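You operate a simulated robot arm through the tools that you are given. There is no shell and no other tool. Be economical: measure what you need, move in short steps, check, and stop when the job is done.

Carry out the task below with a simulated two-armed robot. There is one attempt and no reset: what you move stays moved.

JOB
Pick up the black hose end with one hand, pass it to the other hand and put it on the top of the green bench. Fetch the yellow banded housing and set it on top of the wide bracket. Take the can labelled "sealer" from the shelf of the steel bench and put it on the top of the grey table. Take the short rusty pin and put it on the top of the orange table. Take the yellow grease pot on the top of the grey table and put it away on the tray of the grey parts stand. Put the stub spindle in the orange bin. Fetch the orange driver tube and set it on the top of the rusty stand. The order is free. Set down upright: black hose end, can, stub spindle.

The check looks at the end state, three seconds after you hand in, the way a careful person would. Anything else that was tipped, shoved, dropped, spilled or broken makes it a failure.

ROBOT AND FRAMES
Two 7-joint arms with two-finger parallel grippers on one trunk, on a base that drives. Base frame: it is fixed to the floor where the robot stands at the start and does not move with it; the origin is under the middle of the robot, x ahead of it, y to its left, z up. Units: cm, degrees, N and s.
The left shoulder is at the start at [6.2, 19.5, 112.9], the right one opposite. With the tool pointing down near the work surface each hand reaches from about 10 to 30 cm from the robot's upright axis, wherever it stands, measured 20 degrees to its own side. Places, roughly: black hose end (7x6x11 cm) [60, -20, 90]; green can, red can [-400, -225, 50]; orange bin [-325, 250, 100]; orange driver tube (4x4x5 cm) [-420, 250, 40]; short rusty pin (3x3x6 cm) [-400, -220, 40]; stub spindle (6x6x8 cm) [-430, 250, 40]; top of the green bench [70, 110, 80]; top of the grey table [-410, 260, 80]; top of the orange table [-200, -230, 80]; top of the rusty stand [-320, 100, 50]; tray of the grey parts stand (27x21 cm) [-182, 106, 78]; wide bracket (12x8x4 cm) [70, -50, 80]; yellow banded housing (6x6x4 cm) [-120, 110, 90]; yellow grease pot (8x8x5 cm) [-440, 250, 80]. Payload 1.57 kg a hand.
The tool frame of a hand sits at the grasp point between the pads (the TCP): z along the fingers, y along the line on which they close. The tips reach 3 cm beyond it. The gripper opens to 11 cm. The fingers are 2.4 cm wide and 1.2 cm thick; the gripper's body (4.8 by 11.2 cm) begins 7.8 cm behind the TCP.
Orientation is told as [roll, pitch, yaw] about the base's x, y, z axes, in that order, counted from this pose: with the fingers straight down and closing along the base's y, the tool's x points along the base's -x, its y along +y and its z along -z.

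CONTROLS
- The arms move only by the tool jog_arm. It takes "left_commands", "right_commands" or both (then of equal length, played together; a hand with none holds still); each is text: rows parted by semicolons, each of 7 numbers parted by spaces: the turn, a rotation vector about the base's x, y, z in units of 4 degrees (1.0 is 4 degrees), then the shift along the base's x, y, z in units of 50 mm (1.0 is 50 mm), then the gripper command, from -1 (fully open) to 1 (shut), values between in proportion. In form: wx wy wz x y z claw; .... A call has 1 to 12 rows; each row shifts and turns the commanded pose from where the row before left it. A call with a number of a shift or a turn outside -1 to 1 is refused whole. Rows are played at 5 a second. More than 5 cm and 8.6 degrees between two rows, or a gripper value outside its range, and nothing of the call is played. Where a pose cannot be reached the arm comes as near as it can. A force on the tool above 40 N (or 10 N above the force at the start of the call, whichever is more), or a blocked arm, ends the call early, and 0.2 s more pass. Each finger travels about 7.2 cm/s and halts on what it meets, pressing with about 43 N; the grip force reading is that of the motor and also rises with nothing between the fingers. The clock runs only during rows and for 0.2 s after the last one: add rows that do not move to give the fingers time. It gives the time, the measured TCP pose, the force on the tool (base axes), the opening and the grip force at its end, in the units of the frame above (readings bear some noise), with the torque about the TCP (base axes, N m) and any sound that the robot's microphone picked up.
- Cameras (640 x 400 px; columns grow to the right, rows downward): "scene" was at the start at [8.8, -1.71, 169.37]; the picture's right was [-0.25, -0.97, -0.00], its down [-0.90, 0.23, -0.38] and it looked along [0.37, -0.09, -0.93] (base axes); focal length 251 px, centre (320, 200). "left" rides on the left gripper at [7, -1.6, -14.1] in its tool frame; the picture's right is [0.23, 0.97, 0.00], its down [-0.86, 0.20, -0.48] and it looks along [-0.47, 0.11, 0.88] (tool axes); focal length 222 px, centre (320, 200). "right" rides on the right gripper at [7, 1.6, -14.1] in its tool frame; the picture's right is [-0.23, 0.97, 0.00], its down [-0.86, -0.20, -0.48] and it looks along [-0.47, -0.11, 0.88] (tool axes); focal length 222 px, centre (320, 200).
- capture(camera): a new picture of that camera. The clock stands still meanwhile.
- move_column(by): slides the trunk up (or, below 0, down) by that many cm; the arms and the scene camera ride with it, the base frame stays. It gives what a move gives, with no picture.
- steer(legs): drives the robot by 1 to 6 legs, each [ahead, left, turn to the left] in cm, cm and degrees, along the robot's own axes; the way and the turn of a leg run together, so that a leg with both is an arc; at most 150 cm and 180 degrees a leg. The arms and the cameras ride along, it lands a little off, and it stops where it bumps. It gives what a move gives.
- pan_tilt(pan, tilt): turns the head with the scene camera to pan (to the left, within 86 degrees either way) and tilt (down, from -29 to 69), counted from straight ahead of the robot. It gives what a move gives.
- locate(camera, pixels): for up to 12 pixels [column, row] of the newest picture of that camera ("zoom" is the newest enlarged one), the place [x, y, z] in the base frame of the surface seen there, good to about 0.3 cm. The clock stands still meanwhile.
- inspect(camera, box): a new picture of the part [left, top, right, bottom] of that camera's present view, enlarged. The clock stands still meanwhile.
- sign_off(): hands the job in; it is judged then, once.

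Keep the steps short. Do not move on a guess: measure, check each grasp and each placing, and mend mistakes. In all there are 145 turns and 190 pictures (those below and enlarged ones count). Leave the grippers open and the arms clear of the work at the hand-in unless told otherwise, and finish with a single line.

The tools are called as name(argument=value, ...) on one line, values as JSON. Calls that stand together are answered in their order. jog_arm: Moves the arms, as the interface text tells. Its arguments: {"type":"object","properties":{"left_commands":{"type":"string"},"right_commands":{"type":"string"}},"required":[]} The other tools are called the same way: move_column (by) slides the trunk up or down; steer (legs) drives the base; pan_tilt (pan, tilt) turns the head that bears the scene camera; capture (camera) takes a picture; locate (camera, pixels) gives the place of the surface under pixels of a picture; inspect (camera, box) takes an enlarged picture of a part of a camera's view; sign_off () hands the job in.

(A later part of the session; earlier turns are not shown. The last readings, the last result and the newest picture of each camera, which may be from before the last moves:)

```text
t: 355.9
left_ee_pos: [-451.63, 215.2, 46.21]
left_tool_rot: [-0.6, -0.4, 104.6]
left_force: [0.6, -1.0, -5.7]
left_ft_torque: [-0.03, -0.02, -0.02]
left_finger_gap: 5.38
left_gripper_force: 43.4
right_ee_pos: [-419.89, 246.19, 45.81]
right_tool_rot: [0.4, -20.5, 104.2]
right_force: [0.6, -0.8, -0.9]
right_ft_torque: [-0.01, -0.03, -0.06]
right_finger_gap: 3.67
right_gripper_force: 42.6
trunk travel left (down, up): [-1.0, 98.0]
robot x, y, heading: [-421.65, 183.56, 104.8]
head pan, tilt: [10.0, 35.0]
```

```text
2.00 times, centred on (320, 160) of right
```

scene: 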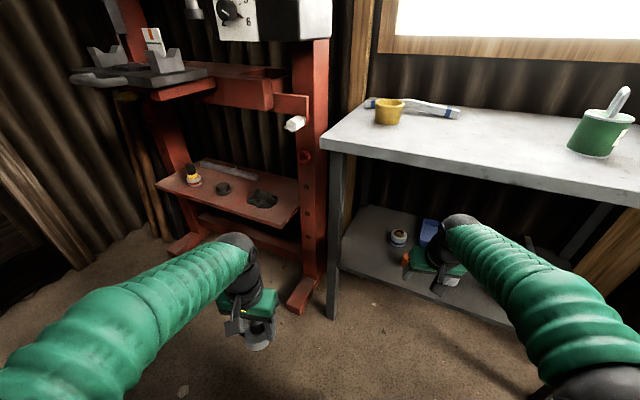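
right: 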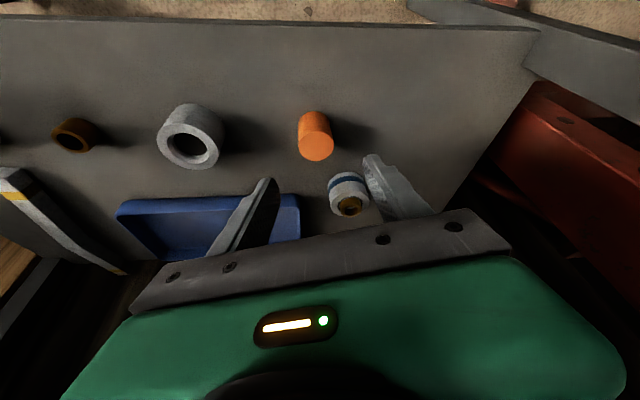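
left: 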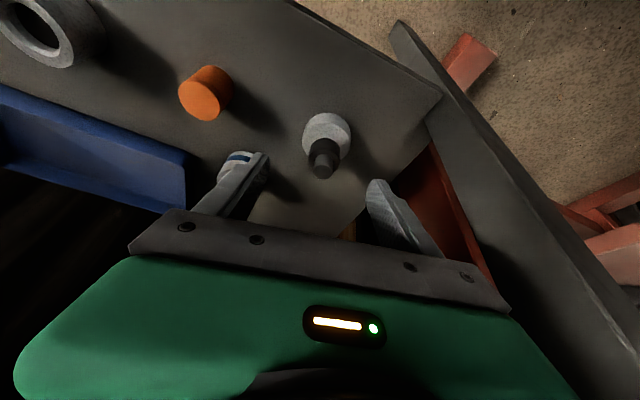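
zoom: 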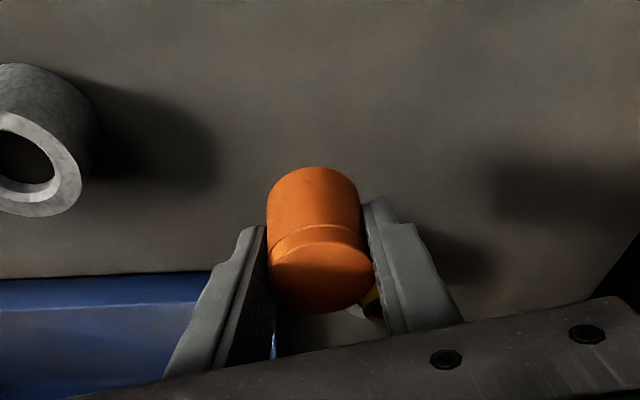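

The tube is held (3.67 cm). I back out, straighten to heading 90, raise the trunk 80 cm, and drive right to the bin's shelf.

steer(legs=[[-29, 0, 0], [0, 0, -14.8]])

move_column(by=40)

move_column(by=40)

steer(legs=[[9, -103, 0]])

pan_tilt(pan=8, tilt=38)

capture(camera="scene")

```text
t: 358.8
left_ee_pos: [-434.96, 193.61, 46.01]
left_tool_rot: [-0.7, -0.3, 89.9]
left_force: [0.8, -1.0, -5.8]
left_ft_torque: [0.02, 0.04, -0.02]
left_finger_gap: 5.37
left_gripper_force: 42.6
right_ee_pos: [-396.66, 215.75, 45.84]
right_tool_rot: [0.5, -20.5, 89.6]
right_force: [0.0, -0.1, -2.1]
right_ft_torque: [-0.03, -0.03, 0.0]
right_finger_gap: 3.64
right_gripper_force: 42.4
trunk travel left (down, up): [-1.0, 98.0]
robot x, y, heading: [-414.14, 155.85, 90.3]
head pan, tilt: [10.0, 35.0]
```

```text
t: 362.6
left_ee_pos: [-435.02, 193.67, 86.25]
left_tool_rot: [-0.7, -0.5, 90.0]
left_force: [-0.4, -0.3, -5.8]
left_ft_torque: [0.02, 0.0, -0.02]
left_finger_gap: 5.38
left_gripper_force: 43.2
right_ee_pos: [-396.59, 215.66, 85.82]
right_tool_rot: [0.5, -20.6, 89.6]
right_force: [-0.6, 0.2, -1.8]
right_ft_torque: [0.02, -0.01, 0.04]
right_finger_gap: 3.65
right_gripper_force: 42.8
trunk travel left (down, up): [-41.0, 58.0]
robot x, y, heading: [-414.28, 155.34, 90.2]
head pan, tilt: [10.0, 35.0]
```

```text
t: 366.4
left_ee_pos: [-434.93, 193.67, 126.19]
left_tool_rot: [-0.7, -0.6, 90.0]
left_force: [-0.7, -0.2, -6.1]
left_ft_torque: [-0.01, -0.02, -0.03]
left_finger_gap: 5.38
left_gripper_force: 42.9
right_ee_pos: [-396.63, 215.69, 125.96]
right_tool_rot: [0.5, -20.7, 89.6]
right_force: [0.3, 0.3, -1.5]
right_ft_torque: [0.01, 0.0, 0.0]
right_finger_gap: 3.64
right_gripper_force: 42.5
trunk travel left (down, up): [-81.0, 18.0]
robot x, y, heading: [-413.83, 155.55, 90.3]
head pan, tilt: [10.0, 35.0]
```

```text
t: 371.8
left_ee_pos: [-331.9, 203.32, 126.2]
left_tool_rot: [-0.8, -0.4, 90.0]
left_force: [0.4, -0.4, -5.6]
left_ft_torque: [-0.03, 0.02, 0.0]
left_finger_gap: 5.37
left_gripper_force: 43.1
right_ee_pos: [-293.57, 225.38, 125.96]
right_tool_rot: [0.4, -20.7, 89.6]
right_force: [0.8, 0.0, -2.0]
right_ft_torque: [-0.01, -0.04, 0.03]
right_finger_gap: 3.66
right_gripper_force: 42.7
trunk travel left (down, up): [-81.0, 18.0]
robot x, y, heading: [-310.96, 165.17, 90.5]
head pan, tilt: [10.0, 35.0]
```

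```text
t: 372.4
left_ee_pos: [-331.65, 203.15, 126.28]
left_tool_rot: [-0.6, -0.4, 89.9]
left_force: [-0.4, -0.3, -6.0]
left_ft_torque: [0.06, 0.0, 0.02]
left_finger_gap: 5.39
left_gripper_force: 43.4
right_ee_pos: [-293.27, 225.3, 125.99]
right_tool_rot: [0.4, -20.6, 89.6]
right_force: [0.4, 0.4, -1.1]
right_ft_torque: [0.02, 0.0, -0.02]
right_finger_gap: 3.64
right_gripper_force: 42.8
trunk travel left (down, up): [-81.0, 18.0]
robot x, y, heading: [-310.72, 164.66, 90.2]
head pan, tilt: [8.0, 38.0]
```

```text
53 pictures are left
```

scene: 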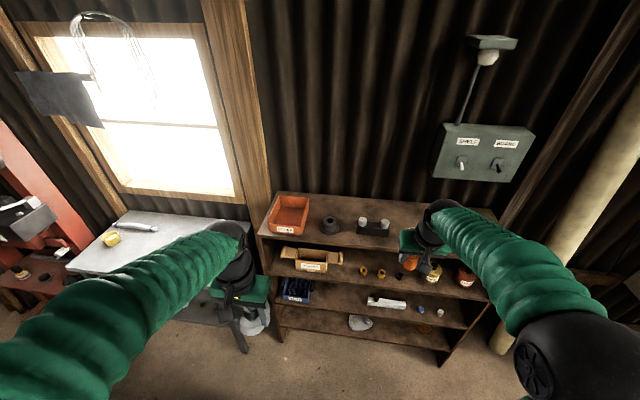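

I measure the bin's rim, floor and the shelf edge.

locate(camera="scene", pixels=[[268, 234], [304, 234], [280, 198], [309, 198], [290, 212], [286, 230], [292, 205], [285, 243], [365, 250], [290, 222]])

inspect(camera="scene", box=[255, 185, 335, 245])

```text
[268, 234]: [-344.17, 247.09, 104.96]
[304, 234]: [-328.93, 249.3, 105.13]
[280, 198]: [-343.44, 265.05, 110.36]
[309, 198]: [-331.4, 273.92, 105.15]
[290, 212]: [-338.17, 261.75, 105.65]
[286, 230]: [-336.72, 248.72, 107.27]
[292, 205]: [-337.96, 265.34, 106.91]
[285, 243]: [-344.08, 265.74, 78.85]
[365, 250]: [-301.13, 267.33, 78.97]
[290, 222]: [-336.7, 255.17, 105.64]
```

```text
6.67 times, centred on (295, 215) of scene
```

zoom: 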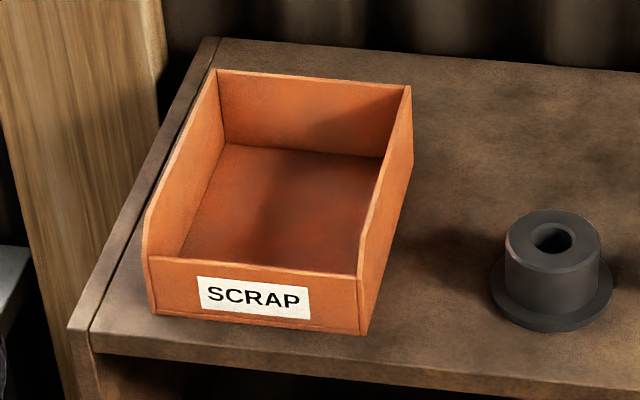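

Bin: x -343.5…-329, y 248…266, floor ≈105.6. I stretch and tilt the left hand so the spindle is upright, then drive 30 ahead and 4.7 left to be over the bin's middle.

jog_arm(left_commands="0 0 0 0 0.9 0 1; 0 0 0 0 0.9 0 1; 0 0 0 0 0.9 0 1; 0 0 0 0 0.9 0 1; 1 0 0 0 0.2 0 1; 1 0 0 0 0.2 0 1; 1 0 0 0 0.2 0 1; 1 0 0 0 0.2 0 1; 1 0 0 0 0.2 0 1; 0 0 0 0 0 0 1")

steer(legs=[[30, 4.7, 0]])

capture(camera="left")

capture(camera="scene")

```text
t: 374.6
left_ee_pos: [-331.47, 226.21, 126.27]
left_tool_rot: [-0.7, -20.6, 90.0]
left_force: [-0.1, -0.3, -6.3]
left_ft_torque: [-0.01, 0.02, -0.02]
left_finger_gap: 5.39
left_gripper_force: 43.3
right_ee_pos: [-293.38, 225.27, 125.95]
right_tool_rot: [0.4, -20.8, 89.6]
right_force: [0.4, 0.0, -1.4]
right_ft_torque: [0.04, 0.0, 0.03]
right_finger_gap: 3.64
right_gripper_force: 43.5
trunk travel left (down, up): [-81.0, 18.0]
robot x, y, heading: [-310.81, 164.89, 90.4]
head pan, tilt: [8.0, 38.0]
```

```text
t: 376.7
left_ee_pos: [-336.26, 255.75, 126.52]
left_tool_rot: [-0.6, -20.7, 89.9]
left_force: [0.0, -0.9, -4.9]
left_ft_torque: [0.0, -0.01, -0.01]
left_finger_gap: 5.37
left_gripper_force: 43.0
right_ee_pos: [-298.01, 254.99, 126.12]
right_tool_rot: [0.6, -20.9, 89.6]
right_force: [0.1, -0.4, -0.9]
right_ft_torque: [-0.06, 0.05, -0.02]
right_finger_gap: 3.64
right_gripper_force: 43.2
trunk travel left (down, up): [-81.0, 18.0]
robot x, y, heading: [-315.6, 194.9, 90.4]
head pan, tilt: [8.0, 38.0]
```

```text
51 pictures are left
```

left: 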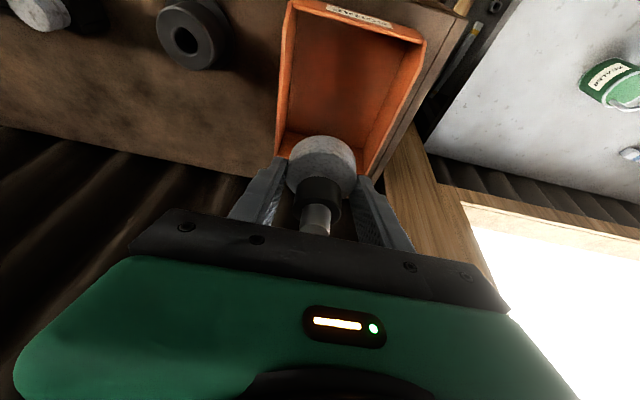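

```text
50 pictures are left
```

scene: 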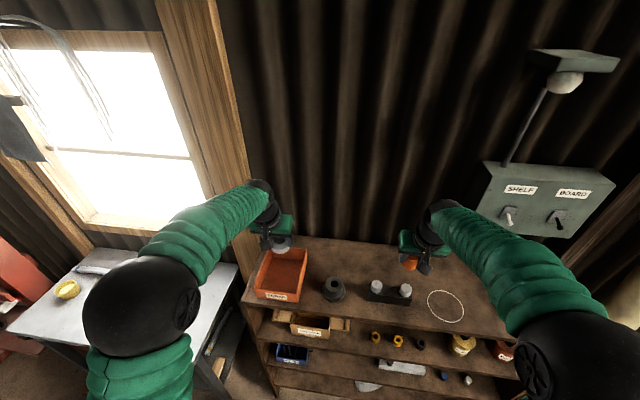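

The spindle is over the bin's centre. I lower to just above the bin floor and look.

jog_arm(left_commands="0 0 0 0 0 -0.8 1; 0 0 0 0 0 -0.8 1; 0 0 0 0 0 -0.8 1; 0 0 0 0 0 -0.6 1; 0 0 0 0 0 0 1")

inspect(camera="left", box=[200, 40, 440, 190])

inspect(camera="scene", box=[230, 210, 340, 310])

```text
t: 377.9
left_ee_pos: [-336.36, 255.73, 111.42]
left_tool_rot: [-0.7, -20.6, 89.9]
left_force: [-0.5, -0.1, -5.6]
left_ft_torque: [-0.02, 0.03, 0.06]
left_finger_gap: 5.37
left_gripper_force: 43.2
right_ee_pos: [-298.16, 254.83, 126.11]
right_tool_rot: [0.4, -20.8, 89.6]
right_force: [-0.4, -0.7, -2.1]
right_ft_torque: [0.03, -0.01, 0.02]
right_finger_gap: 3.63
right_gripper_force: 42.8
trunk travel left (down, up): [-81.0, 18.0]
robot x, y, heading: [-315.84, 194.67, 90.3]
head pan, tilt: [8.0, 38.0]
```

```text
2.67 times, centred on (320, 115) of left
```

zoom: 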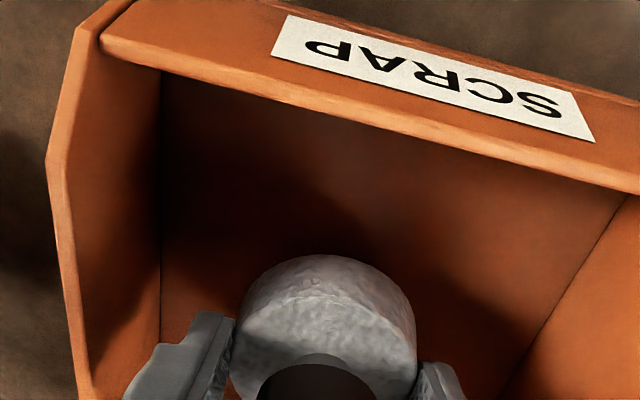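

```text
4.00 times, centred on (285, 260) of scene
```

zoom: 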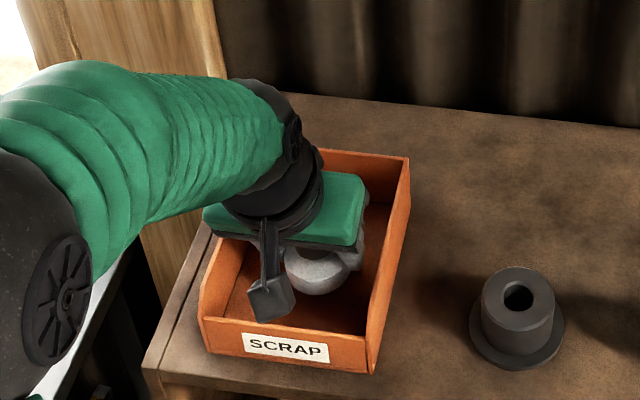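

Inside the bin. I lower in small steps to contact.

jog_arm(left_commands="0 0 0 0 0 -0.2 1; 0 0 0 0 0 -0.06 1; 0 0 0 0 0 -0.04 1; 0 0 0 0 0 -0.03 1; 0 0 0 0 0 0 1")

```text
t: 379.1
left_ee_pos: [-336.35, 255.86, 109.65]
left_tool_rot: [-0.7, -20.6, 90.0]
left_force: [-0.1, -0.8, -5.7]
left_ft_torque: [-0.02, 0.0, 0.0]
left_finger_gap: 5.37
left_gripper_force: 43.1
right_ee_pos: [-298.21, 255.07, 126.11]
right_tool_rot: [0.5, -20.7, 89.6]
right_force: [-0.1, -1.0, -2.3]
right_ft_torque: [-0.03, 0.01, 0.03]
right_finger_gap: 3.64
right_gripper_force: 42.8
trunk travel left (down, up): [-81.0, 18.0]
robot x, y, heading: [-315.65, 194.83, 90.2]
head pan, tilt: [8.0, 38.0]
```

Still hanging (−5.7 N). I continue down in 1.5 mm steps.

jog_arm(left_commands="0 0 0 0 0 -0.03 1; 0 0 0 0 0 -0.03 1; 0 0 0 0 0 -0.03 1; 0 0 0 0 0 0 1")

```text
t: 380.1
left_ee_pos: [-336.43, 255.78, 109.39]
left_tool_rot: [-0.6, -20.9, 90.1]
left_force: [-2.5, 1.5, 12.5]
left_ft_torque: [-0.33, 0.32, -0.07]
left_finger_gap: 5.38
left_gripper_force: 43.4
right_ee_pos: [-298.22, 254.69, 126.16]
right_tool_rot: [0.5, -20.8, 89.6]
right_force: [1.1, 0.2, -2.2]
right_ft_torque: [0.0, -0.02, 0.05]
right_finger_gap: 3.63
right_gripper_force: 43.2
trunk travel left (down, up): [-81.0, 18.0]
robot x, y, heading: [-315.78, 195.12, 90.5]
head pan, tilt: [8.0, 38.0]
```

Contact. I open to 7.5 cm and withdraw along the finger axis.

jog_arm(left_commands="0 0 0 0 0 0 -0.1; 0 0 0 0 0 0 -0.25; 0 0 0 0 0 0 -0.36; 0 0 0 0 0 0 -0.36; 0 0 0 0 -0.15 0.4 -0.36; 0 0 0 0 -0.25 0.7 -0.36; 0 0 0 0 -0.3 0.8 -0.36; 0 0 0 0 -0.3 0.8 -0.36; 0 0 0 0 -0.4 0.5 -0.36")

steer(legs=[[-30, 0, 0]])

inspect(camera="scene", box=[240, 180, 352, 250])

```text
t: 382.1
left_ee_pos: [-336.33, 248.3, 125.27]
left_tool_rot: [-0.6, -20.7, 90.0]
left_force: [-0.6, -0.4, -0.7]
left_ft_torque: [-0.01, 0.02, 0.01]
left_finger_gap: 7.49
left_gripper_force: 0.1
right_ee_pos: [-298.24, 254.66, 126.29]
right_tool_rot: [0.5, -20.9, 89.7]
right_force: [-0.3, 0.0, -1.2]
right_ft_torque: [0.04, -0.03, -0.01]
right_finger_gap: 3.66
right_gripper_force: 43.2
trunk travel left (down, up): [-81.0, 18.0]
robot x, y, heading: [-315.58, 194.75, 90.3]
head pan, tilt: [8.0, 38.0]
```

```text
t: 384.1
left_ee_pos: [-336.02, 219.94, 125.07]
left_tool_rot: [-0.7, -20.4, 89.8]
left_force: [-0.1, -0.1, -0.5]
left_ft_torque: [0.0, -0.03, 0.0]
left_finger_gap: 7.45
left_gripper_force: 0.1
right_ee_pos: [-298.0, 225.9, 125.88]
right_tool_rot: [0.5, -20.6, 89.4]
right_force: [-0.6, 0.6, -1.1]
right_ft_torque: [0.0, 0.01, -0.03]
right_finger_gap: 3.63
right_gripper_force: 43.2
trunk travel left (down, up): [-81.0, 18.0]
robot x, y, heading: [-315.5, 165.87, 90.1]
head pan, tilt: [8.0, 38.0]
```

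```text
5.71 times, centred on (296, 215) of scene
```

zoom: 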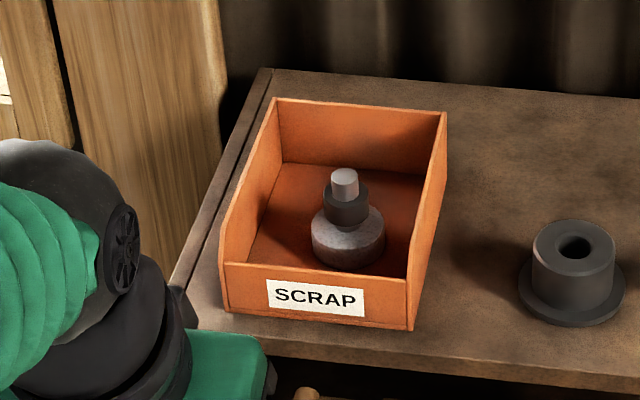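

The spindle stands in the bin. Next the tube: the rusty stand is behind me at [-320,100]. I turn around to face -y and look.

steer(legs=[[8, 0, 0], [0, 0, -175]])

pan_tilt(pan=0, tilt=48)

capture(camera="scene")

```text
t: 392.2
left_ee_pos: [-288.95, 123.16, 125.29]
left_tool_rot: [-0.7, -20.8, -83.5]
left_force: [-0.1, 0.1, -0.1]
left_ft_torque: [0.0, -0.01, 0.04]
left_finger_gap: 7.49
left_gripper_force: 0.0
right_ee_pos: [-326.05, 112.85, 126.17]
right_tool_rot: [0.5, -20.9, -84.1]
right_force: [0.9, 0.6, -2.0]
right_ft_torque: [0.02, -0.01, -0.03]
right_finger_gap: 3.63
right_gripper_force: 42.8
trunk travel left (down, up): [-81.0, 18.0]
robot x, y, heading: [-315.32, 174.01, -83.0]
head pan, tilt: [8.0, 38.0]
```

```text
t: 392.9
left_ee_pos: [-288.83, 123.29, 125.44]
left_tool_rot: [-0.7, -20.8, -83.5]
left_force: [-0.7, 0.6, 0.1]
left_ft_torque: [-0.03, -0.02, 0.02]
left_finger_gap: 7.49
left_gripper_force: 0.1
right_ee_pos: [-326.22, 113.08, 126.3]
right_tool_rot: [0.4, -20.9, -84.0]
right_force: [0.1, 0.6, -1.0]
right_ft_torque: [0.0, 0.01, 0.02]
right_finger_gap: 3.67
right_gripper_force: 43.1
trunk travel left (down, up): [-81.0, 18.0]
robot x, y, heading: [-315.59, 174.28, -83.4]
head pan, tilt: [0.0, 48.0]
```

```text
46 pictures are left
```

scene: 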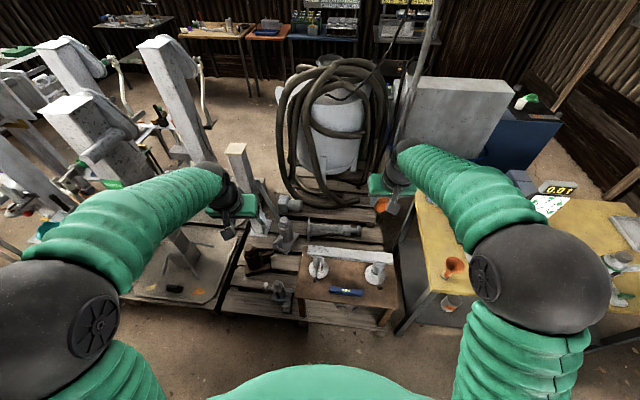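

The low rusty-brown stand is at (350,285), holding two bushes, a bar and a small level. I enlarge and measure.

inspect(camera="scene", box=[230, 230, 410, 342])

locate(camera="scene", pixels=[[303, 295], [397, 305], [345, 280], [350, 292], [310, 255], [388, 255], [320, 290], [385, 295], [350, 303], [318, 265], [378, 270], [340, 258]])

```text
3.56 times, centred on (320, 286) of scene
```

zoom: 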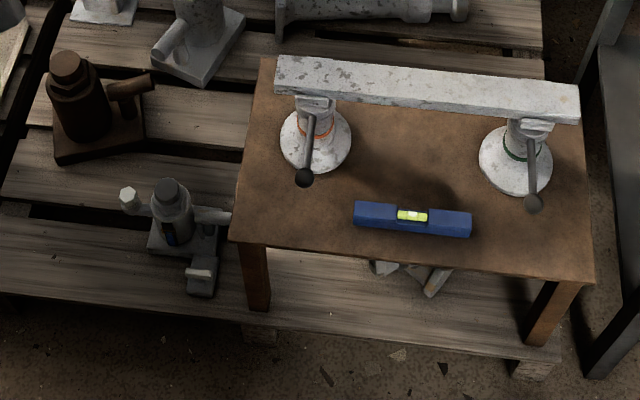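

```text
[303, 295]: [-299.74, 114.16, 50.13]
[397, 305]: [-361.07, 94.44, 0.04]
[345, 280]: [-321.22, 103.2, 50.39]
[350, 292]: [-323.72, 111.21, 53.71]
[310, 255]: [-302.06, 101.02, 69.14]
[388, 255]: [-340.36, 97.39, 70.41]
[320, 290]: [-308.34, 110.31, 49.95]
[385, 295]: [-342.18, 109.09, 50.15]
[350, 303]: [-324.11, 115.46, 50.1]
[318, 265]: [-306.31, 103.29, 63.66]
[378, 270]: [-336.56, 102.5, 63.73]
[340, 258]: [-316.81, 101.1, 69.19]
```

Stand top z 50; free spot at about [-308,111] between its left edge and the level. I fold the left arm, shift the robot 18 left and 4 ahead, then lower the trunk 40.

jog_arm(left_commands="1 0.1 0 0 0.3 0 -0.5; 1 0.1 0 0 0.3 0 -0.5; 1 0.1 0 0 0.3 0 -0.5; 1 0.1 0 0 0.4 0 -0.5; 1 0.1 0 0 0.4 0 -0.5; 0 0 0 0 0.8 0 -0.5; 0 0 0 0 0.6 0 -0.5; 0 0 0 0 0 0 -0.5")

steer(legs=[[4, 17.9, 0]])

move_column(by=-40)

capture(camera="scene")

capture(camera="right")

```text
t: 394.8
left_ee_pos: [-289.06, 138.78, 125.38]
left_tool_rot: [-0.4, -0.6, -83.7]
left_force: [0.1, -0.3, -0.4]
left_ft_torque: [0.01, 0.0, 0.0]
left_finger_gap: 8.25
left_gripper_force: 0.1
right_ee_pos: [-326.28, 112.8, 126.19]
right_tool_rot: [0.5, -20.8, -84.0]
right_force: [0.0, -0.2, -1.1]
right_ft_torque: [0.02, -0.01, -0.01]
right_finger_gap: 3.62
right_gripper_force: 42.9
trunk travel left (down, up): [-81.0, 18.0]
robot x, y, heading: [-315.55, 174.01, -83.2]
head pan, tilt: [0.0, 48.0]
```

```text
t: 396.3
left_ee_pos: [-272.4, 136.94, 125.63]
left_tool_rot: [0.2, -0.7, -83.6]
left_force: [-0.1, -0.6, 0.3]
left_ft_torque: [0.04, -0.04, -0.02]
left_finger_gap: 8.24
left_gripper_force: 0.0
right_ee_pos: [-309.52, 110.81, 126.2]
right_tool_rot: [1.2, -21.0, -84.2]
right_force: [-1.3, 0.4, -1.8]
right_ft_torque: [0.01, -0.1, 0.01]
right_finger_gap: 3.63
right_gripper_force: 43.0
trunk travel left (down, up): [-81.0, 18.0]
robot x, y, heading: [-297.85, 172.25, -83.1]
head pan, tilt: [0.0, 48.0]
```

```text
t: 400.1
left_ee_pos: [-270.74, 137.13, 85.36]
left_tool_rot: [-0.7, -0.8, -83.5]
left_force: [-0.2, 0.2, 0.0]
left_ft_torque: [0.02, 0.02, -0.02]
left_finger_gap: 8.27
left_gripper_force: 0.0
right_ee_pos: [-307.9, 111.25, 86.45]
right_tool_rot: [0.3, -21.0, -84.0]
right_force: [0.2, -0.7, -1.9]
right_ft_torque: [-0.04, -0.01, -0.02]
right_finger_gap: 3.63
right_gripper_force: 42.7
trunk travel left (down, up): [-41.0, 58.0]
robot x, y, heading: [-297.6, 172.05, -83.3]
head pan, tilt: [0.0, 48.0]
```

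```text
44 pictures are left
```

scene: 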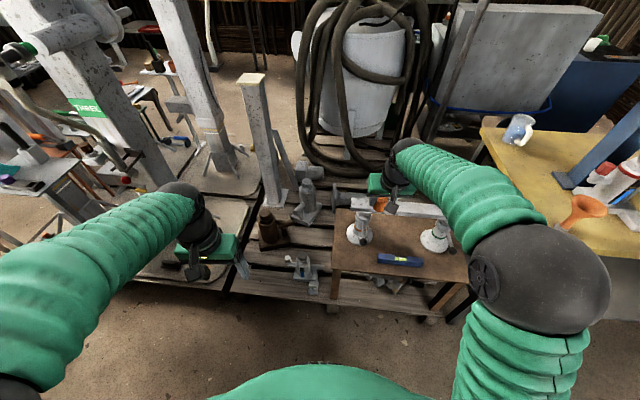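

```text
43 pictures are left
```

right: 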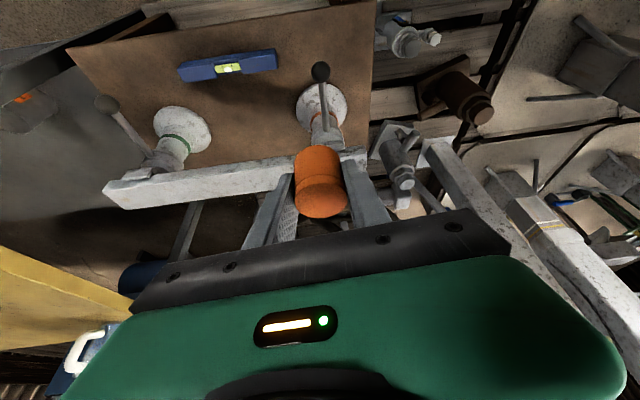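

Before lowering further I check the right elbow's place against the yellow table, and the lever ball near the target.

locate(camera="scene", pixels=[[540, 240], [600, 290], [500, 210], [588, 210], [540, 205], [360, 242], [350, 265], [337, 262]])

locate(camera="right", pixels=[[320, 70], [276, 58], [340, 50], [368, 40], [335, 100], [320, 25]])

```text
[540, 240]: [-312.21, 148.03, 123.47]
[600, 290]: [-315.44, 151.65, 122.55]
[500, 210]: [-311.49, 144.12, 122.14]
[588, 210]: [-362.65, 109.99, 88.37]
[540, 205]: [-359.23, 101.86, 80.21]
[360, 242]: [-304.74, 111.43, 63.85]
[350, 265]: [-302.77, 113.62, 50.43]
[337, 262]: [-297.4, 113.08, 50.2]
```

```text
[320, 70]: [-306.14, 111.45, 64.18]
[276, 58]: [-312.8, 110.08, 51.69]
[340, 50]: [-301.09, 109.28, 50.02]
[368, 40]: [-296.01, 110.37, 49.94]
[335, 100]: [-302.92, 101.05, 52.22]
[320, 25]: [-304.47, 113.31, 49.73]
```

The jack's lever ball hangs at [-306,111,64], right over that spot. A better spot is between the levers, behind the level. I measure there.

locate(camera="right", pixels=[[185, 80], [228, 78], [272, 72], [200, 168], [290, 158], [250, 160], [105, 103], [235, 100], [250, 125], [300, 100], [210, 120], [185, 72]])

inspect(camera="scene", box=[320, 190, 480, 290])

```text
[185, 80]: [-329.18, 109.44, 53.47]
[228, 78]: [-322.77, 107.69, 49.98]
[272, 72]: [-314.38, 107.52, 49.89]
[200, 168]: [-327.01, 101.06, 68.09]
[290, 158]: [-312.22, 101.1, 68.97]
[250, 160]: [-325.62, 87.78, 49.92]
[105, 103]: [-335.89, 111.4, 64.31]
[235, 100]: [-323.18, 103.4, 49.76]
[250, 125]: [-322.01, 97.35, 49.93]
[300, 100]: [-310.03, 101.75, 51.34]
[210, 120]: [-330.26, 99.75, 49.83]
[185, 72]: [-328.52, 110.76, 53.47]
```

```text
4.00 times, centred on (400, 240) of scene
```

zoom: 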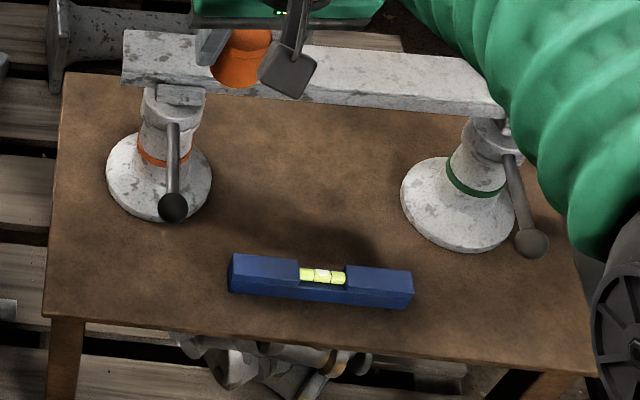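

Spot [-321,104.6]: level edge at y 108.5, bar face at 101.5 and above z 64. I drive 5 ahead, 13.8 right, then lower the trunk 25.

steer(legs=[[5, -13.8, 0]])

move_column(by=-20)

capture(camera="scene")

capture(camera="right")

```text
t: 401.4
left_ee_pos: [-283.32, 130.61, 85.23]
left_tool_rot: [-0.6, -0.7, -83.5]
left_force: [0.1, 0.3, 0.0]
left_ft_torque: [0.0, -0.01, -0.05]
left_finger_gap: 8.26
left_gripper_force: 0.1
right_ee_pos: [-320.62, 104.47, 86.41]
right_tool_rot: [0.2, -21.0, -83.8]
right_force: [-0.3, -1.4, -1.7]
right_ft_torque: [0.0, 0.02, 0.02]
right_finger_gap: 3.62
right_gripper_force: 43.5
trunk travel left (down, up): [-41.0, 58.0]
robot x, y, heading: [-310.31, 165.36, -83.2]
head pan, tilt: [0.0, 48.0]
```

```text
t: 403.6
left_ee_pos: [-283.66, 130.56, 65.51]
left_tool_rot: [-0.6, -0.9, -83.5]
left_force: [-0.3, -0.2, -1.1]
left_ft_torque: [0.02, -0.01, 0.01]
left_finger_gap: 8.25
left_gripper_force: 0.2
right_ee_pos: [-320.85, 104.62, 66.54]
right_tool_rot: [0.5, -21.0, -83.9]
right_force: [-0.2, 0.1, -2.2]
right_ft_torque: [-0.02, 0.01, -0.02]
right_finger_gap: 3.62
right_gripper_force: 42.7
trunk travel left (down, up): [-21.0, 78.0]
robot x, y, heading: [-310.61, 165.09, -83.1]
head pan, tilt: [0.0, 48.0]
```

```text
41 pictures are left
```

scene: 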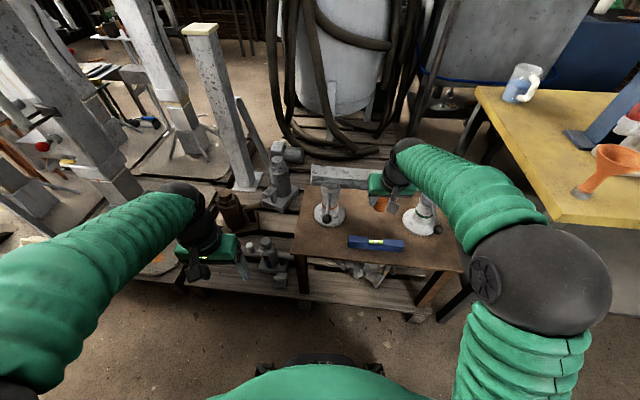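

```text
40 pictures are left
```

right: 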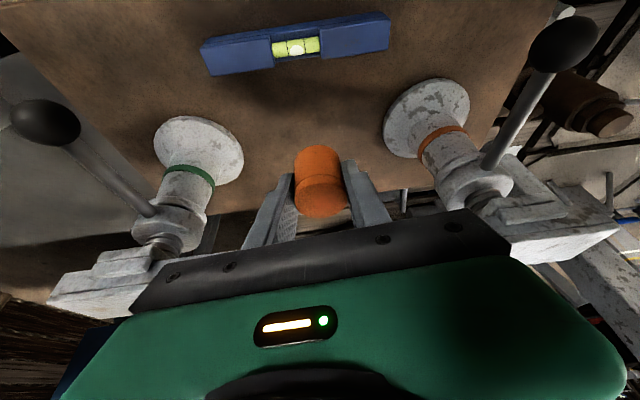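

Tight but clear. I shift 0.8 cm toward +y, then lower the hand to just above the stand top.

jog_arm(right_commands="0 0 0 0 0.16 0 1; 0 0 0 0 0 -0.6 1; 0 0 0 0 0 -0.8 1; 0 0 0 0 0 -0.8 1; 0 0 0 0 0 -0.2 1; 0 0 0 0 0 0 1")

capture(camera="right")

```text
t: 405.0
left_ee_pos: [-283.66, 130.6, 65.48]
left_tool_rot: [-0.5, -0.8, -83.5]
left_force: [0.6, -0.4, -0.5]
left_ft_torque: [-0.02, 0.01, 0.01]
left_finger_gap: 8.27
left_gripper_force: 0.1
right_ee_pos: [-321.04, 105.45, 54.44]
right_tool_rot: [0.4, -21.2, -83.9]
right_force: [0.3, -0.2, -1.2]
right_ft_torque: [0.01, -0.02, -0.02]
right_finger_gap: 3.62
right_gripper_force: 43.4
trunk travel left (down, up): [-21.0, 78.0]
robot x, y, heading: [-310.4, 165.7, -83.2]
head pan, tilt: [0.0, 48.0]
```

```text
39 pictures are left
```

right: 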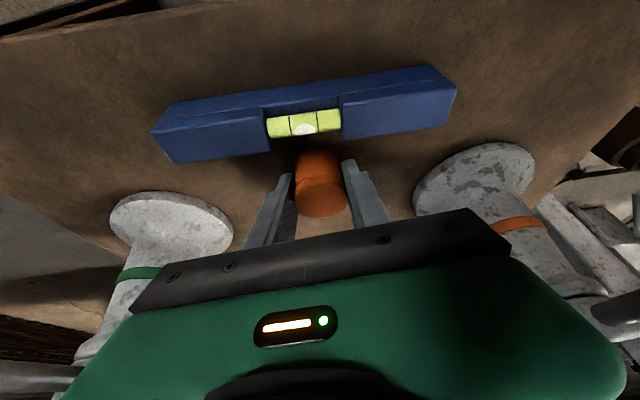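

Clear. I lower to contact (expected ≈53.6).

jog_arm(right_commands="0 0 0 0 0 -0.1 1; 0 0 0 0 0 -0.05 1; 0 0 0 0 0 -0.04 1; 0 0 0 0 0 -0.03 1; 0 0 0 0 0 0 1")

```text
t: 406.2
left_ee_pos: [-283.59, 130.68, 65.62]
left_tool_rot: [-0.5, -0.9, -83.6]
left_force: [-0.4, 0.3, 0.1]
left_ft_torque: [-0.03, -0.03, 0.02]
left_finger_gap: 8.24
left_gripper_force: 0.1
right_ee_pos: [-320.88, 105.41, 53.56]
right_tool_rot: [0.3, -21.3, -84.0]
right_force: [-1.1, 5.0, 13.9]
right_ft_torque: [0.39, 0.18, -0.03]
right_finger_gap: 3.6
right_gripper_force: 42.9
trunk travel left (down, up): [-21.0, 78.0]
robot x, y, heading: [-310.6, 165.72, -83.1]
head pan, tilt: [0.0, 48.0]
```

Contact (14 N at the expected height). I open to 6 cm and withdraw along the finger axis.

jog_arm(right_commands="0 0 0 0 0 0 0.25; 0 0 0 0 0 0 0.1; 0 0 0 0 0 0 -0.1; 0 0 0 0 0 0 -0.1; 0 0 0 0 0.15 0.4 -0.1; 0 0 0 0 0.25 0.7 -0.1; 0 0 0 0 0.3 0.8 -0.1; 0 0 0 0 0.3 0.8 -0.1; 0 0 0 0 0.3 0.8 -0.1")

inspect(camera="scene", box=[280, 170, 480, 295])

capture(camera="right")

```text
t: 408.2
left_ee_pos: [-283.66, 130.68, 65.5]
left_tool_rot: [-0.5, -0.8, -83.5]
left_force: [-0.5, 0.4, -0.3]
left_ft_torque: [0.01, 0.0, 0.01]
left_finger_gap: 8.24
left_gripper_force: 0.0
right_ee_pos: [-320.87, 112.19, 70.85]
right_tool_rot: [0.5, -21.1, -83.9]
right_force: [0.8, -0.9, 0.7]
right_ft_torque: [-0.04, 0.0, -0.02]
right_finger_gap: 6.05
right_gripper_force: 0.0
trunk travel left (down, up): [-21.0, 78.0]
robot x, y, heading: [-310.3, 165.66, -82.8]
head pan, tilt: [0.0, 48.0]
```

```text
3.20 times, centred on (380, 232) of scene
```

zoom: 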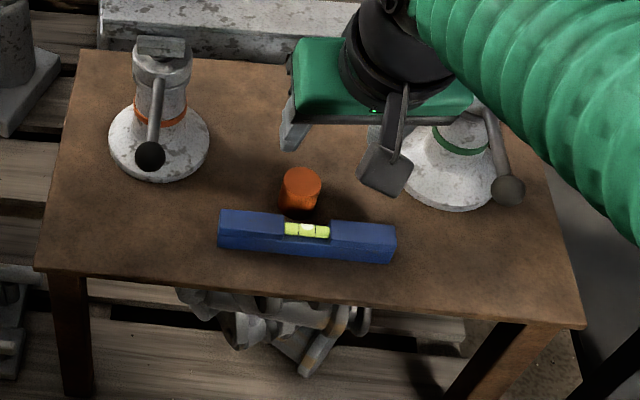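

```text
37 pictures are left
```

right: 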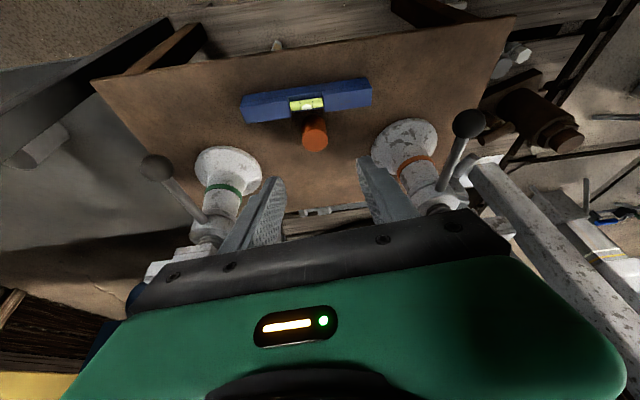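

The tube stands on the rusty stand, and the level is untouched. Now the pot: I raise the trunk 40, back off, turn around and drive toward the grey table.

move_column(by=40)

steer(legs=[[-12, 0, 0], [0, 0, 173], [0, 105, 0]])

pan_tilt(pan=12, tilt=45)

capture(camera="scene")

```text
t: 412.0
left_ee_pos: [-283.78, 130.47, 105.43]
left_tool_rot: [-0.5, -0.8, -83.5]
left_force: [0.0, 0.3, -0.1]
left_ft_torque: [-0.01, -0.01, 0.0]
left_finger_gap: 8.27
left_gripper_force: 0.0
right_ee_pos: [-320.85, 112.16, 110.95]
right_tool_rot: [0.4, -20.9, -83.9]
right_force: [0.3, 0.4, 0.3]
right_ft_torque: [-0.01, 0.01, -0.01]
right_finger_gap: 6.06
right_gripper_force: 0.0
trunk travel left (down, up): [-61.0, 38.0]
robot x, y, heading: [-310.33, 165.63, -82.9]
head pan, tilt: [0.0, 48.0]
```

```text
t: 425.4
left_ee_pos: [-440.15, 214.02, 105.48]
left_tool_rot: [-0.4, -0.8, 90.1]
left_force: [-0.7, 0.2, -0.2]
left_ft_torque: [0.02, 0.0, 0.0]
left_finger_gap: 8.25
left_gripper_force: 0.0
right_ee_pos: [-401.15, 228.33, 110.72]
right_tool_rot: [0.6, -21.0, 89.9]
right_force: [0.5, -0.6, 0.3]
right_ft_torque: [-0.04, 0.03, -0.03]
right_finger_gap: 6.08
right_gripper_force: 0.0
trunk travel left (down, up): [-61.0, 38.0]
robot x, y, heading: [-417.13, 176.44, 90.5]
head pan, tilt: [0.0, 48.0]
```

```text
t: 426.2
left_ee_pos: [-440.29, 213.93, 105.43]
left_tool_rot: [-0.5, -0.8, 90.2]
left_force: [-0.9, -0.6, -0.2]
left_ft_torque: [0.0, 0.02, 0.02]
left_finger_gap: 8.24
left_gripper_force: 0.0
right_ee_pos: [-401.3, 228.32, 110.81]
right_tool_rot: [0.3, -21.2, 89.8]
right_force: [0.0, 0.3, -0.2]
right_ft_torque: [-0.01, 0.0, -0.02]
right_finger_gap: 6.04
right_gripper_force: 0.1
trunk travel left (down, up): [-61.0, 38.0]
robot x, y, heading: [-417.65, 176.58, 90.5]
head pan, tilt: [12.0, 45.0]
```

```text
36 pictures are left
5 turns are left
```

scene: 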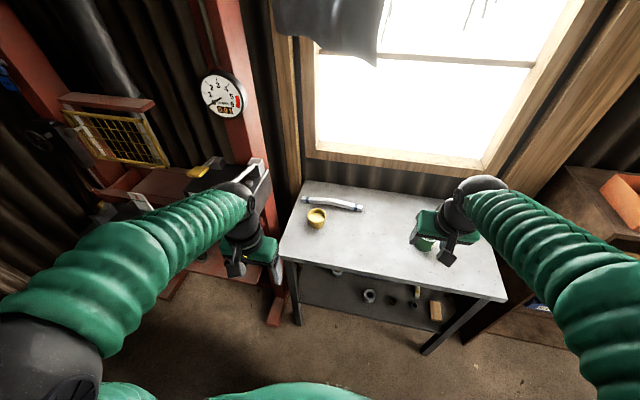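

Only 5 turns remain, so I must bundle steps. I measure the pot in this picture, then bring the open left hand over it at height (x first, then forward, then drive 15 ahead) and take its camera's picture.

locate(camera="scene", pixels=[[316, 212], [316, 218], [316, 226], [308, 217], [325, 217], [316, 208], [262, 180], [268, 200], [250, 190], [330, 205]])

jog_arm(left_commands="0 0 0 0.6 0 0 -0.9; 0 0 0 0.6 0 0 -0.9; 0 0 0 0 0.94 0 -0.9; 0 0 0 0 0.94 0 -0.9; 0 0 0 0 0.94 0 -0.9; 0 0 0 0 0.94 0 -0.9; 0 0 0 0 0.94 0 -0.9; 0 0 0 0 0 0 -0.9")

steer(legs=[[15, 0, -0.5]])

jog_arm(left_commands="0 0 0 0 0 -0.8 -0.9; 0 0 0 0 0 -0.6 -0.9; 0 0 0 0 0 0 -0.9; 0 0 0 0 0 0 -0.9")

capture(camera="left")

capture(camera="scene")

locate(camera="left", pixels=[[320, 110], [320, 125], [320, 140], [320, 155], [320, 170], [300, 140], [340, 140], [280, 140], [360, 140], [300, 120], [340, 120], [320, 95]])

```text
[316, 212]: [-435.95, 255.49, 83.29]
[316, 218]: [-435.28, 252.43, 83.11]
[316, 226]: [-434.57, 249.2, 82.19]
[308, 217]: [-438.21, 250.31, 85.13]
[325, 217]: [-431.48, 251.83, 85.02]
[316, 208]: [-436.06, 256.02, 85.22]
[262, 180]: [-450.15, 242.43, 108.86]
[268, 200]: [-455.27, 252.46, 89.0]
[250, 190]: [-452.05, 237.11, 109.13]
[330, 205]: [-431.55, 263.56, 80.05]
```

```text
t: 428.0
left_ee_pos: [-434.23, 237.3, 105.49]
left_tool_rot: [-0.5, -0.9, 90.1]
left_force: [-0.1, -0.8, 0.3]
left_ft_torque: [0.02, 0.04, 0.03]
left_finger_gap: 10.43
left_gripper_force: 0.2
right_ee_pos: [-401.31, 228.04, 110.88]
right_tool_rot: [0.4, -21.3, 89.8]
right_force: [0.4, 0.0, 0.0]
right_ft_torque: [0.0, -0.02, -0.01]
right_finger_gap: 6.07
right_gripper_force: 0.1
trunk travel left (down, up): [-61.0, 38.0]
robot x, y, heading: [-417.56, 176.37, 90.4]
head pan, tilt: [12.0, 45.0]
```

```text
t: 429.3
left_ee_pos: [-433.78, 252.29, 105.37]
left_tool_rot: [-0.5, -1.1, 89.6]
left_force: [0.3, 0.6, -0.6]
left_ft_torque: [-0.02, 0.01, 0.02]
left_finger_gap: 10.48
left_gripper_force: 0.0
right_ee_pos: [-400.88, 242.83, 110.87]
right_tool_rot: [0.5, -21.2, 89.2]
right_force: [0.0, -1.2, 0.2]
right_ft_torque: [-0.02, 0.0, 0.0]
right_finger_gap: 6.05
right_gripper_force: 0.1
trunk travel left (down, up): [-61.0, 38.0]
robot x, y, heading: [-417.62, 191.37, 90.0]
head pan, tilt: [12.0, 45.0]
```

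```text
t: 430.3
left_ee_pos: [-433.68, 252.57, 98.25]
left_tool_rot: [-0.5, -1.1, 89.7]
left_force: [-1.4, 0.3, 0.4]
left_ft_torque: [0.02, -0.01, 0.03]
left_finger_gap: 10.45
left_gripper_force: 0.1
right_ee_pos: [-400.95, 242.75, 110.92]
right_tool_rot: [0.3, -21.1, 89.3]
right_force: [-0.4, 0.1, 0.8]
right_ft_torque: [0.02, 0.03, 0.01]
right_finger_gap: 6.06
right_gripper_force: 0.0
trunk travel left (down, up): [-61.0, 38.0]
robot x, y, heading: [-417.94, 191.15, 89.9]
head pan, tilt: [12.0, 45.0]
```

```text
35 pictures are left
```

left: 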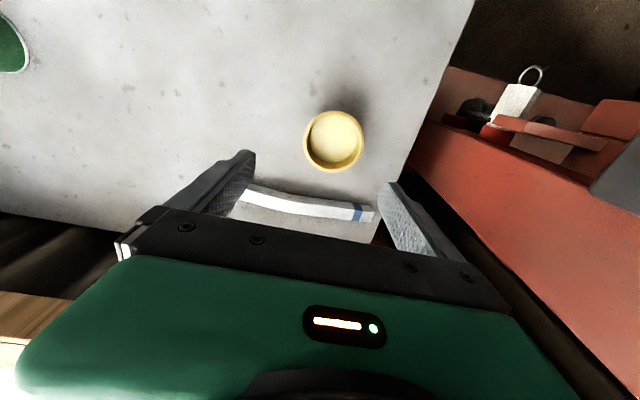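

```text
34 pictures are left
```

scene: 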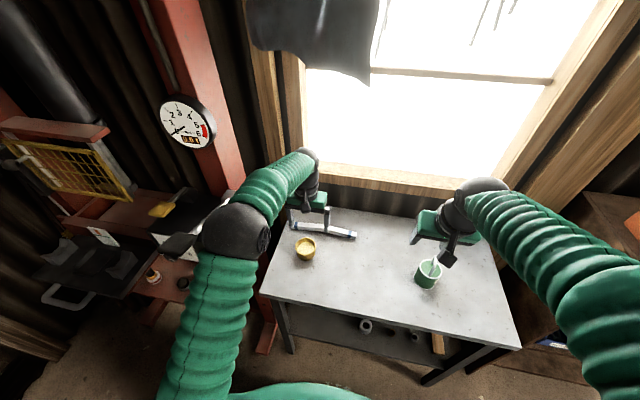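

```text
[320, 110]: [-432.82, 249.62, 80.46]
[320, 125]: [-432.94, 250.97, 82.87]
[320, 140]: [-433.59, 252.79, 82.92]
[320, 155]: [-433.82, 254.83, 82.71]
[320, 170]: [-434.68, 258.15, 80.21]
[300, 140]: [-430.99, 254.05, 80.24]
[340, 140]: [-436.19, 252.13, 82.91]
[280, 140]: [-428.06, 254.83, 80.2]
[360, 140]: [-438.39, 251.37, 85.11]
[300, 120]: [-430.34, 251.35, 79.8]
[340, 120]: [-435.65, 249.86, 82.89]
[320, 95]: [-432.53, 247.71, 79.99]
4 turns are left
```

Pot centre is [-435.0,252.5] (rim 85.1, ≈7 cm wide); the press box ends at x -450, so the left hand fits. I shift 1.3 cm, descend, close, lift level, fold the right arm aside, back out and carry the pot to the aisle near the parts stand, then picture the tray.

jog_arm(left_commands="0 0 0 -0.26 0 0 -0.9; 0 0 0 0 0 -0.8 -0.9; 0 0 0 0 0 -0.8 -0.9; 0 0 0 0 0 -0.8 -0.9; 0 0 0 0 0 -0.45 -0.9; 0 0 0 0 0 0 -0.9; 0 0 0 0 0 0 -0.55; 0 0 0 0 0 0 -0.3; 0 0 0 0 0 0 1; 0 0 0 0 0 0 1; 0 0 0 0 0 0 1; 0 0 0 0 0 0 1")

jog_arm(left_commands="0 0 0 0 0 0.2 1; 0 0 0 0 0 0.4 1; 0 0 0 0 0 0.7 1; 0 0 0 0 0 0.8 1; 0 0 0 0 0 0.8 1; 0 0 0 0 0 0.8 1; 0 0 0 0 0 0.3 1; 0 0 0 0 0 0 1", right_commands="0 0 0 0 0 0.6 -0.6; 0 0 0 0 0 0.6 -0.6; 0 0 0 0 0 0.6 -0.6; -1 0 0 0.4 -0.6 0 -0.6; -1 0 0 0.4 -0.6 0 -0.6; -1 0 0 0.4 -0.6 0 -0.6; -1 0 0 0.4 -0.6 0 -0.6; -1 0 0 0.4 -0.6 0 -0.6")

capture(camera="left")

steer(legs=[[-20, 0, 0]])

jog_arm(left_commands="0 0 0 0 -0.6 0 1; 0 0 0 0 -0.8 0 1; 0 0 0 0 -0.8 0 1; 0 0 0 0 -0.8 0 1; 0 0 0 0 -0.8 0 1; 0 0 0 0 -0.4 0 1; 0 0 0 0 0 0 1")

steer(legs=[[0, -125, 0], [0, -125, 0], [0, 0, -180]])

pan_tilt(pan=0, tilt=50)

capture(camera="scene")

locate(camera="scene", pixels=[[325, 195], [345, 195], [365, 195], [385, 195], [325, 215], [345, 215], [365, 215], [385, 215], [325, 235], [345, 235], [365, 235], [385, 235]])

inspect(camera="scene", box=[260, 150, 440, 270])

```text
t: 432.9
left_ee_pos: [-434.98, 252.53, 83.82]
left_tool_rot: [-0.5, -1.0, 89.5]
left_force: [-0.4, 0.8, 1.4]
left_ft_torque: [0.03, 0.0, 0.02]
left_finger_gap: 7.24
left_gripper_force: 42.8
right_ee_pos: [-400.87, 242.94, 110.92]
right_tool_rot: [0.4, -21.2, 89.1]
right_force: [-0.3, -0.5, 0.5]
right_ft_torque: [0.0, -0.01, 0.0]
right_finger_gap: 6.03
right_gripper_force: 0.1
trunk travel left (down, up): [-61.0, 38.0]
robot x, y, heading: [-417.82, 190.98, 89.6]
head pan, tilt: [12.0, 45.0]
```

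```text
t: 434.7
left_ee_pos: [-434.85, 252.42, 104.32]
left_tool_rot: [-0.5, -0.8, 89.6]
left_force: [0.2, -0.6, -2.2]
left_ft_torque: [-0.01, 0.02, -0.03]
left_finger_gap: 7.23
left_gripper_force: 42.9
right_ee_pos: [-390.67, 227.97, 119.89]
right_tool_rot: [0.1, -1.2, 89.2]
right_force: [1.2, -0.1, 0.5]
right_ft_torque: [-0.04, 0.03, 0.03]
right_finger_gap: 8.79
right_gripper_force: 0.0
trunk travel left (down, up): [-61.0, 38.0]
robot x, y, heading: [-417.87, 191.25, 90.0]
head pan, tilt: [12.0, 45.0]
```

```text
33 pictures are left
```

left: 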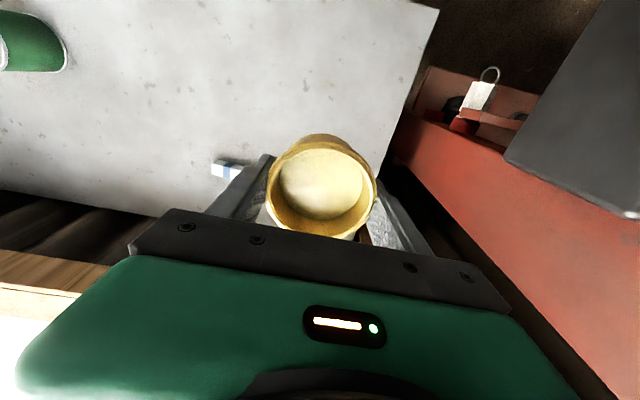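

```text
t: 436.3
left_ee_pos: [-434.81, 233.05, 104.16]
left_tool_rot: [-0.4, -0.8, 89.5]
left_force: [-0.2, 1.0, -1.8]
left_ft_torque: [-0.01, 0.0, 0.01]
left_finger_gap: 7.19
left_gripper_force: 43.3
right_ee_pos: [-390.76, 208.63, 119.81]
right_tool_rot: [0.1, -1.0, 89.2]
right_force: [0.0, -0.6, -0.6]
right_ft_torque: [-0.02, -0.01, -0.02]
right_finger_gap: 8.82
right_gripper_force: 0.1
trunk travel left (down, up): [-61.0, 38.0]
robot x, y, heading: [-417.99, 171.8, 89.5]
head pan, tilt: [12.0, 45.0]
```

```text
t: 437.9
left_ee_pos: [-434.73, 211.79, 104.3]
left_tool_rot: [-0.5, -0.9, 89.6]
left_force: [-0.1, 0.1, -1.8]
left_ft_torque: [-0.02, 0.01, -0.03]
left_finger_gap: 7.19
left_gripper_force: 43.8
right_ee_pos: [-390.76, 208.26, 119.96]
right_tool_rot: [0.1, -1.2, 89.3]
right_force: [0.3, 0.7, 0.0]
right_ft_torque: [0.02, -0.02, -0.02]
right_finger_gap: 8.77
right_gripper_force: 0.0
trunk travel left (down, up): [-61.0, 38.0]
robot x, y, heading: [-417.83, 171.66, 89.7]
head pan, tilt: [12.0, 45.0]
```

```text
t: 457.6
left_ee_pos: [-152.93, 132.99, 104.35]
left_tool_rot: [-0.5, -1.0, -94.1]
left_force: [-0.1, 0.1, -1.3]
left_ft_torque: [0.0, 0.0, -0.02]
left_finger_gap: 7.08
left_gripper_force: 42.7
right_ee_pos: [-196.64, 139.17, 119.94]
right_tool_rot: [0.1, -1.2, -94.3]
right_force: [0.7, 0.5, 0.0]
right_ft_torque: [0.0, 0.03, 0.0]
right_finger_gap: 8.78
right_gripper_force: 0.0
trunk travel left (down, up): [-61.0, 38.0]
robot x, y, heading: [-167.25, 174.24, -93.8]
head pan, tilt: [12.0, 45.0]
```

```text
t: 458.4
left_ee_pos: [-152.86, 132.91, 104.51]
left_tool_rot: [-0.4, -1.0, -93.9]
left_force: [0.3, 0.2, -1.4]
left_ft_torque: [-0.04, 0.01, 0.01]
left_finger_gap: 7.06
left_gripper_force: 43.3
right_ee_pos: [-196.61, 139.26, 119.94]
right_tool_rot: [0.0, -1.3, -94.3]
right_force: [0.5, 0.4, 1.0]
right_ft_torque: [0.04, -0.02, -0.01]
right_finger_gap: 8.8
right_gripper_force: 0.0
trunk travel left (down, up): [-61.0, 38.0]
robot x, y, heading: [-167.48, 173.8, -93.7]
head pan, tilt: [0.0, 50.0]
```

```text
32 pictures are left
```

scene: 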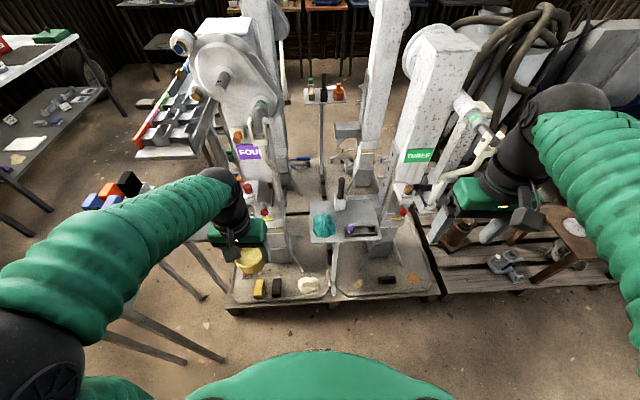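

```text
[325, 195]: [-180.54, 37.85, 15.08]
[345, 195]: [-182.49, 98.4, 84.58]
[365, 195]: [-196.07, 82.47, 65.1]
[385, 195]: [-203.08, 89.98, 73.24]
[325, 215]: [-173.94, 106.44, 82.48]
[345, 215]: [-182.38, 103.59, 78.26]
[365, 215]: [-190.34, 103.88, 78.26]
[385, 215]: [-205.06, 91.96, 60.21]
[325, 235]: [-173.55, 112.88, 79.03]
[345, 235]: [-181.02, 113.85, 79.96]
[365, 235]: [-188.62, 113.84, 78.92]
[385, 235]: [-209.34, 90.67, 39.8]
```

```text
3.33 times, centred on (350, 210) of scene
3 turns are left
```

zoom: 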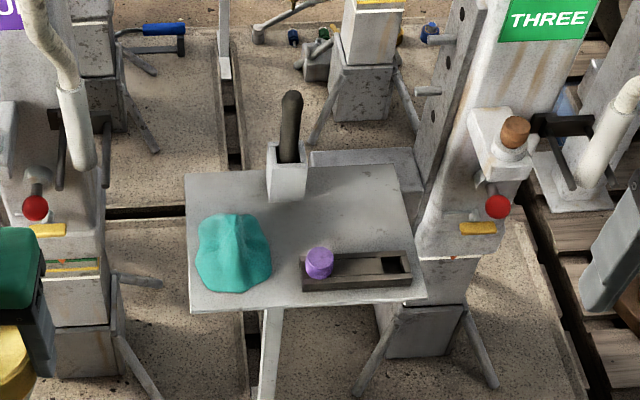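

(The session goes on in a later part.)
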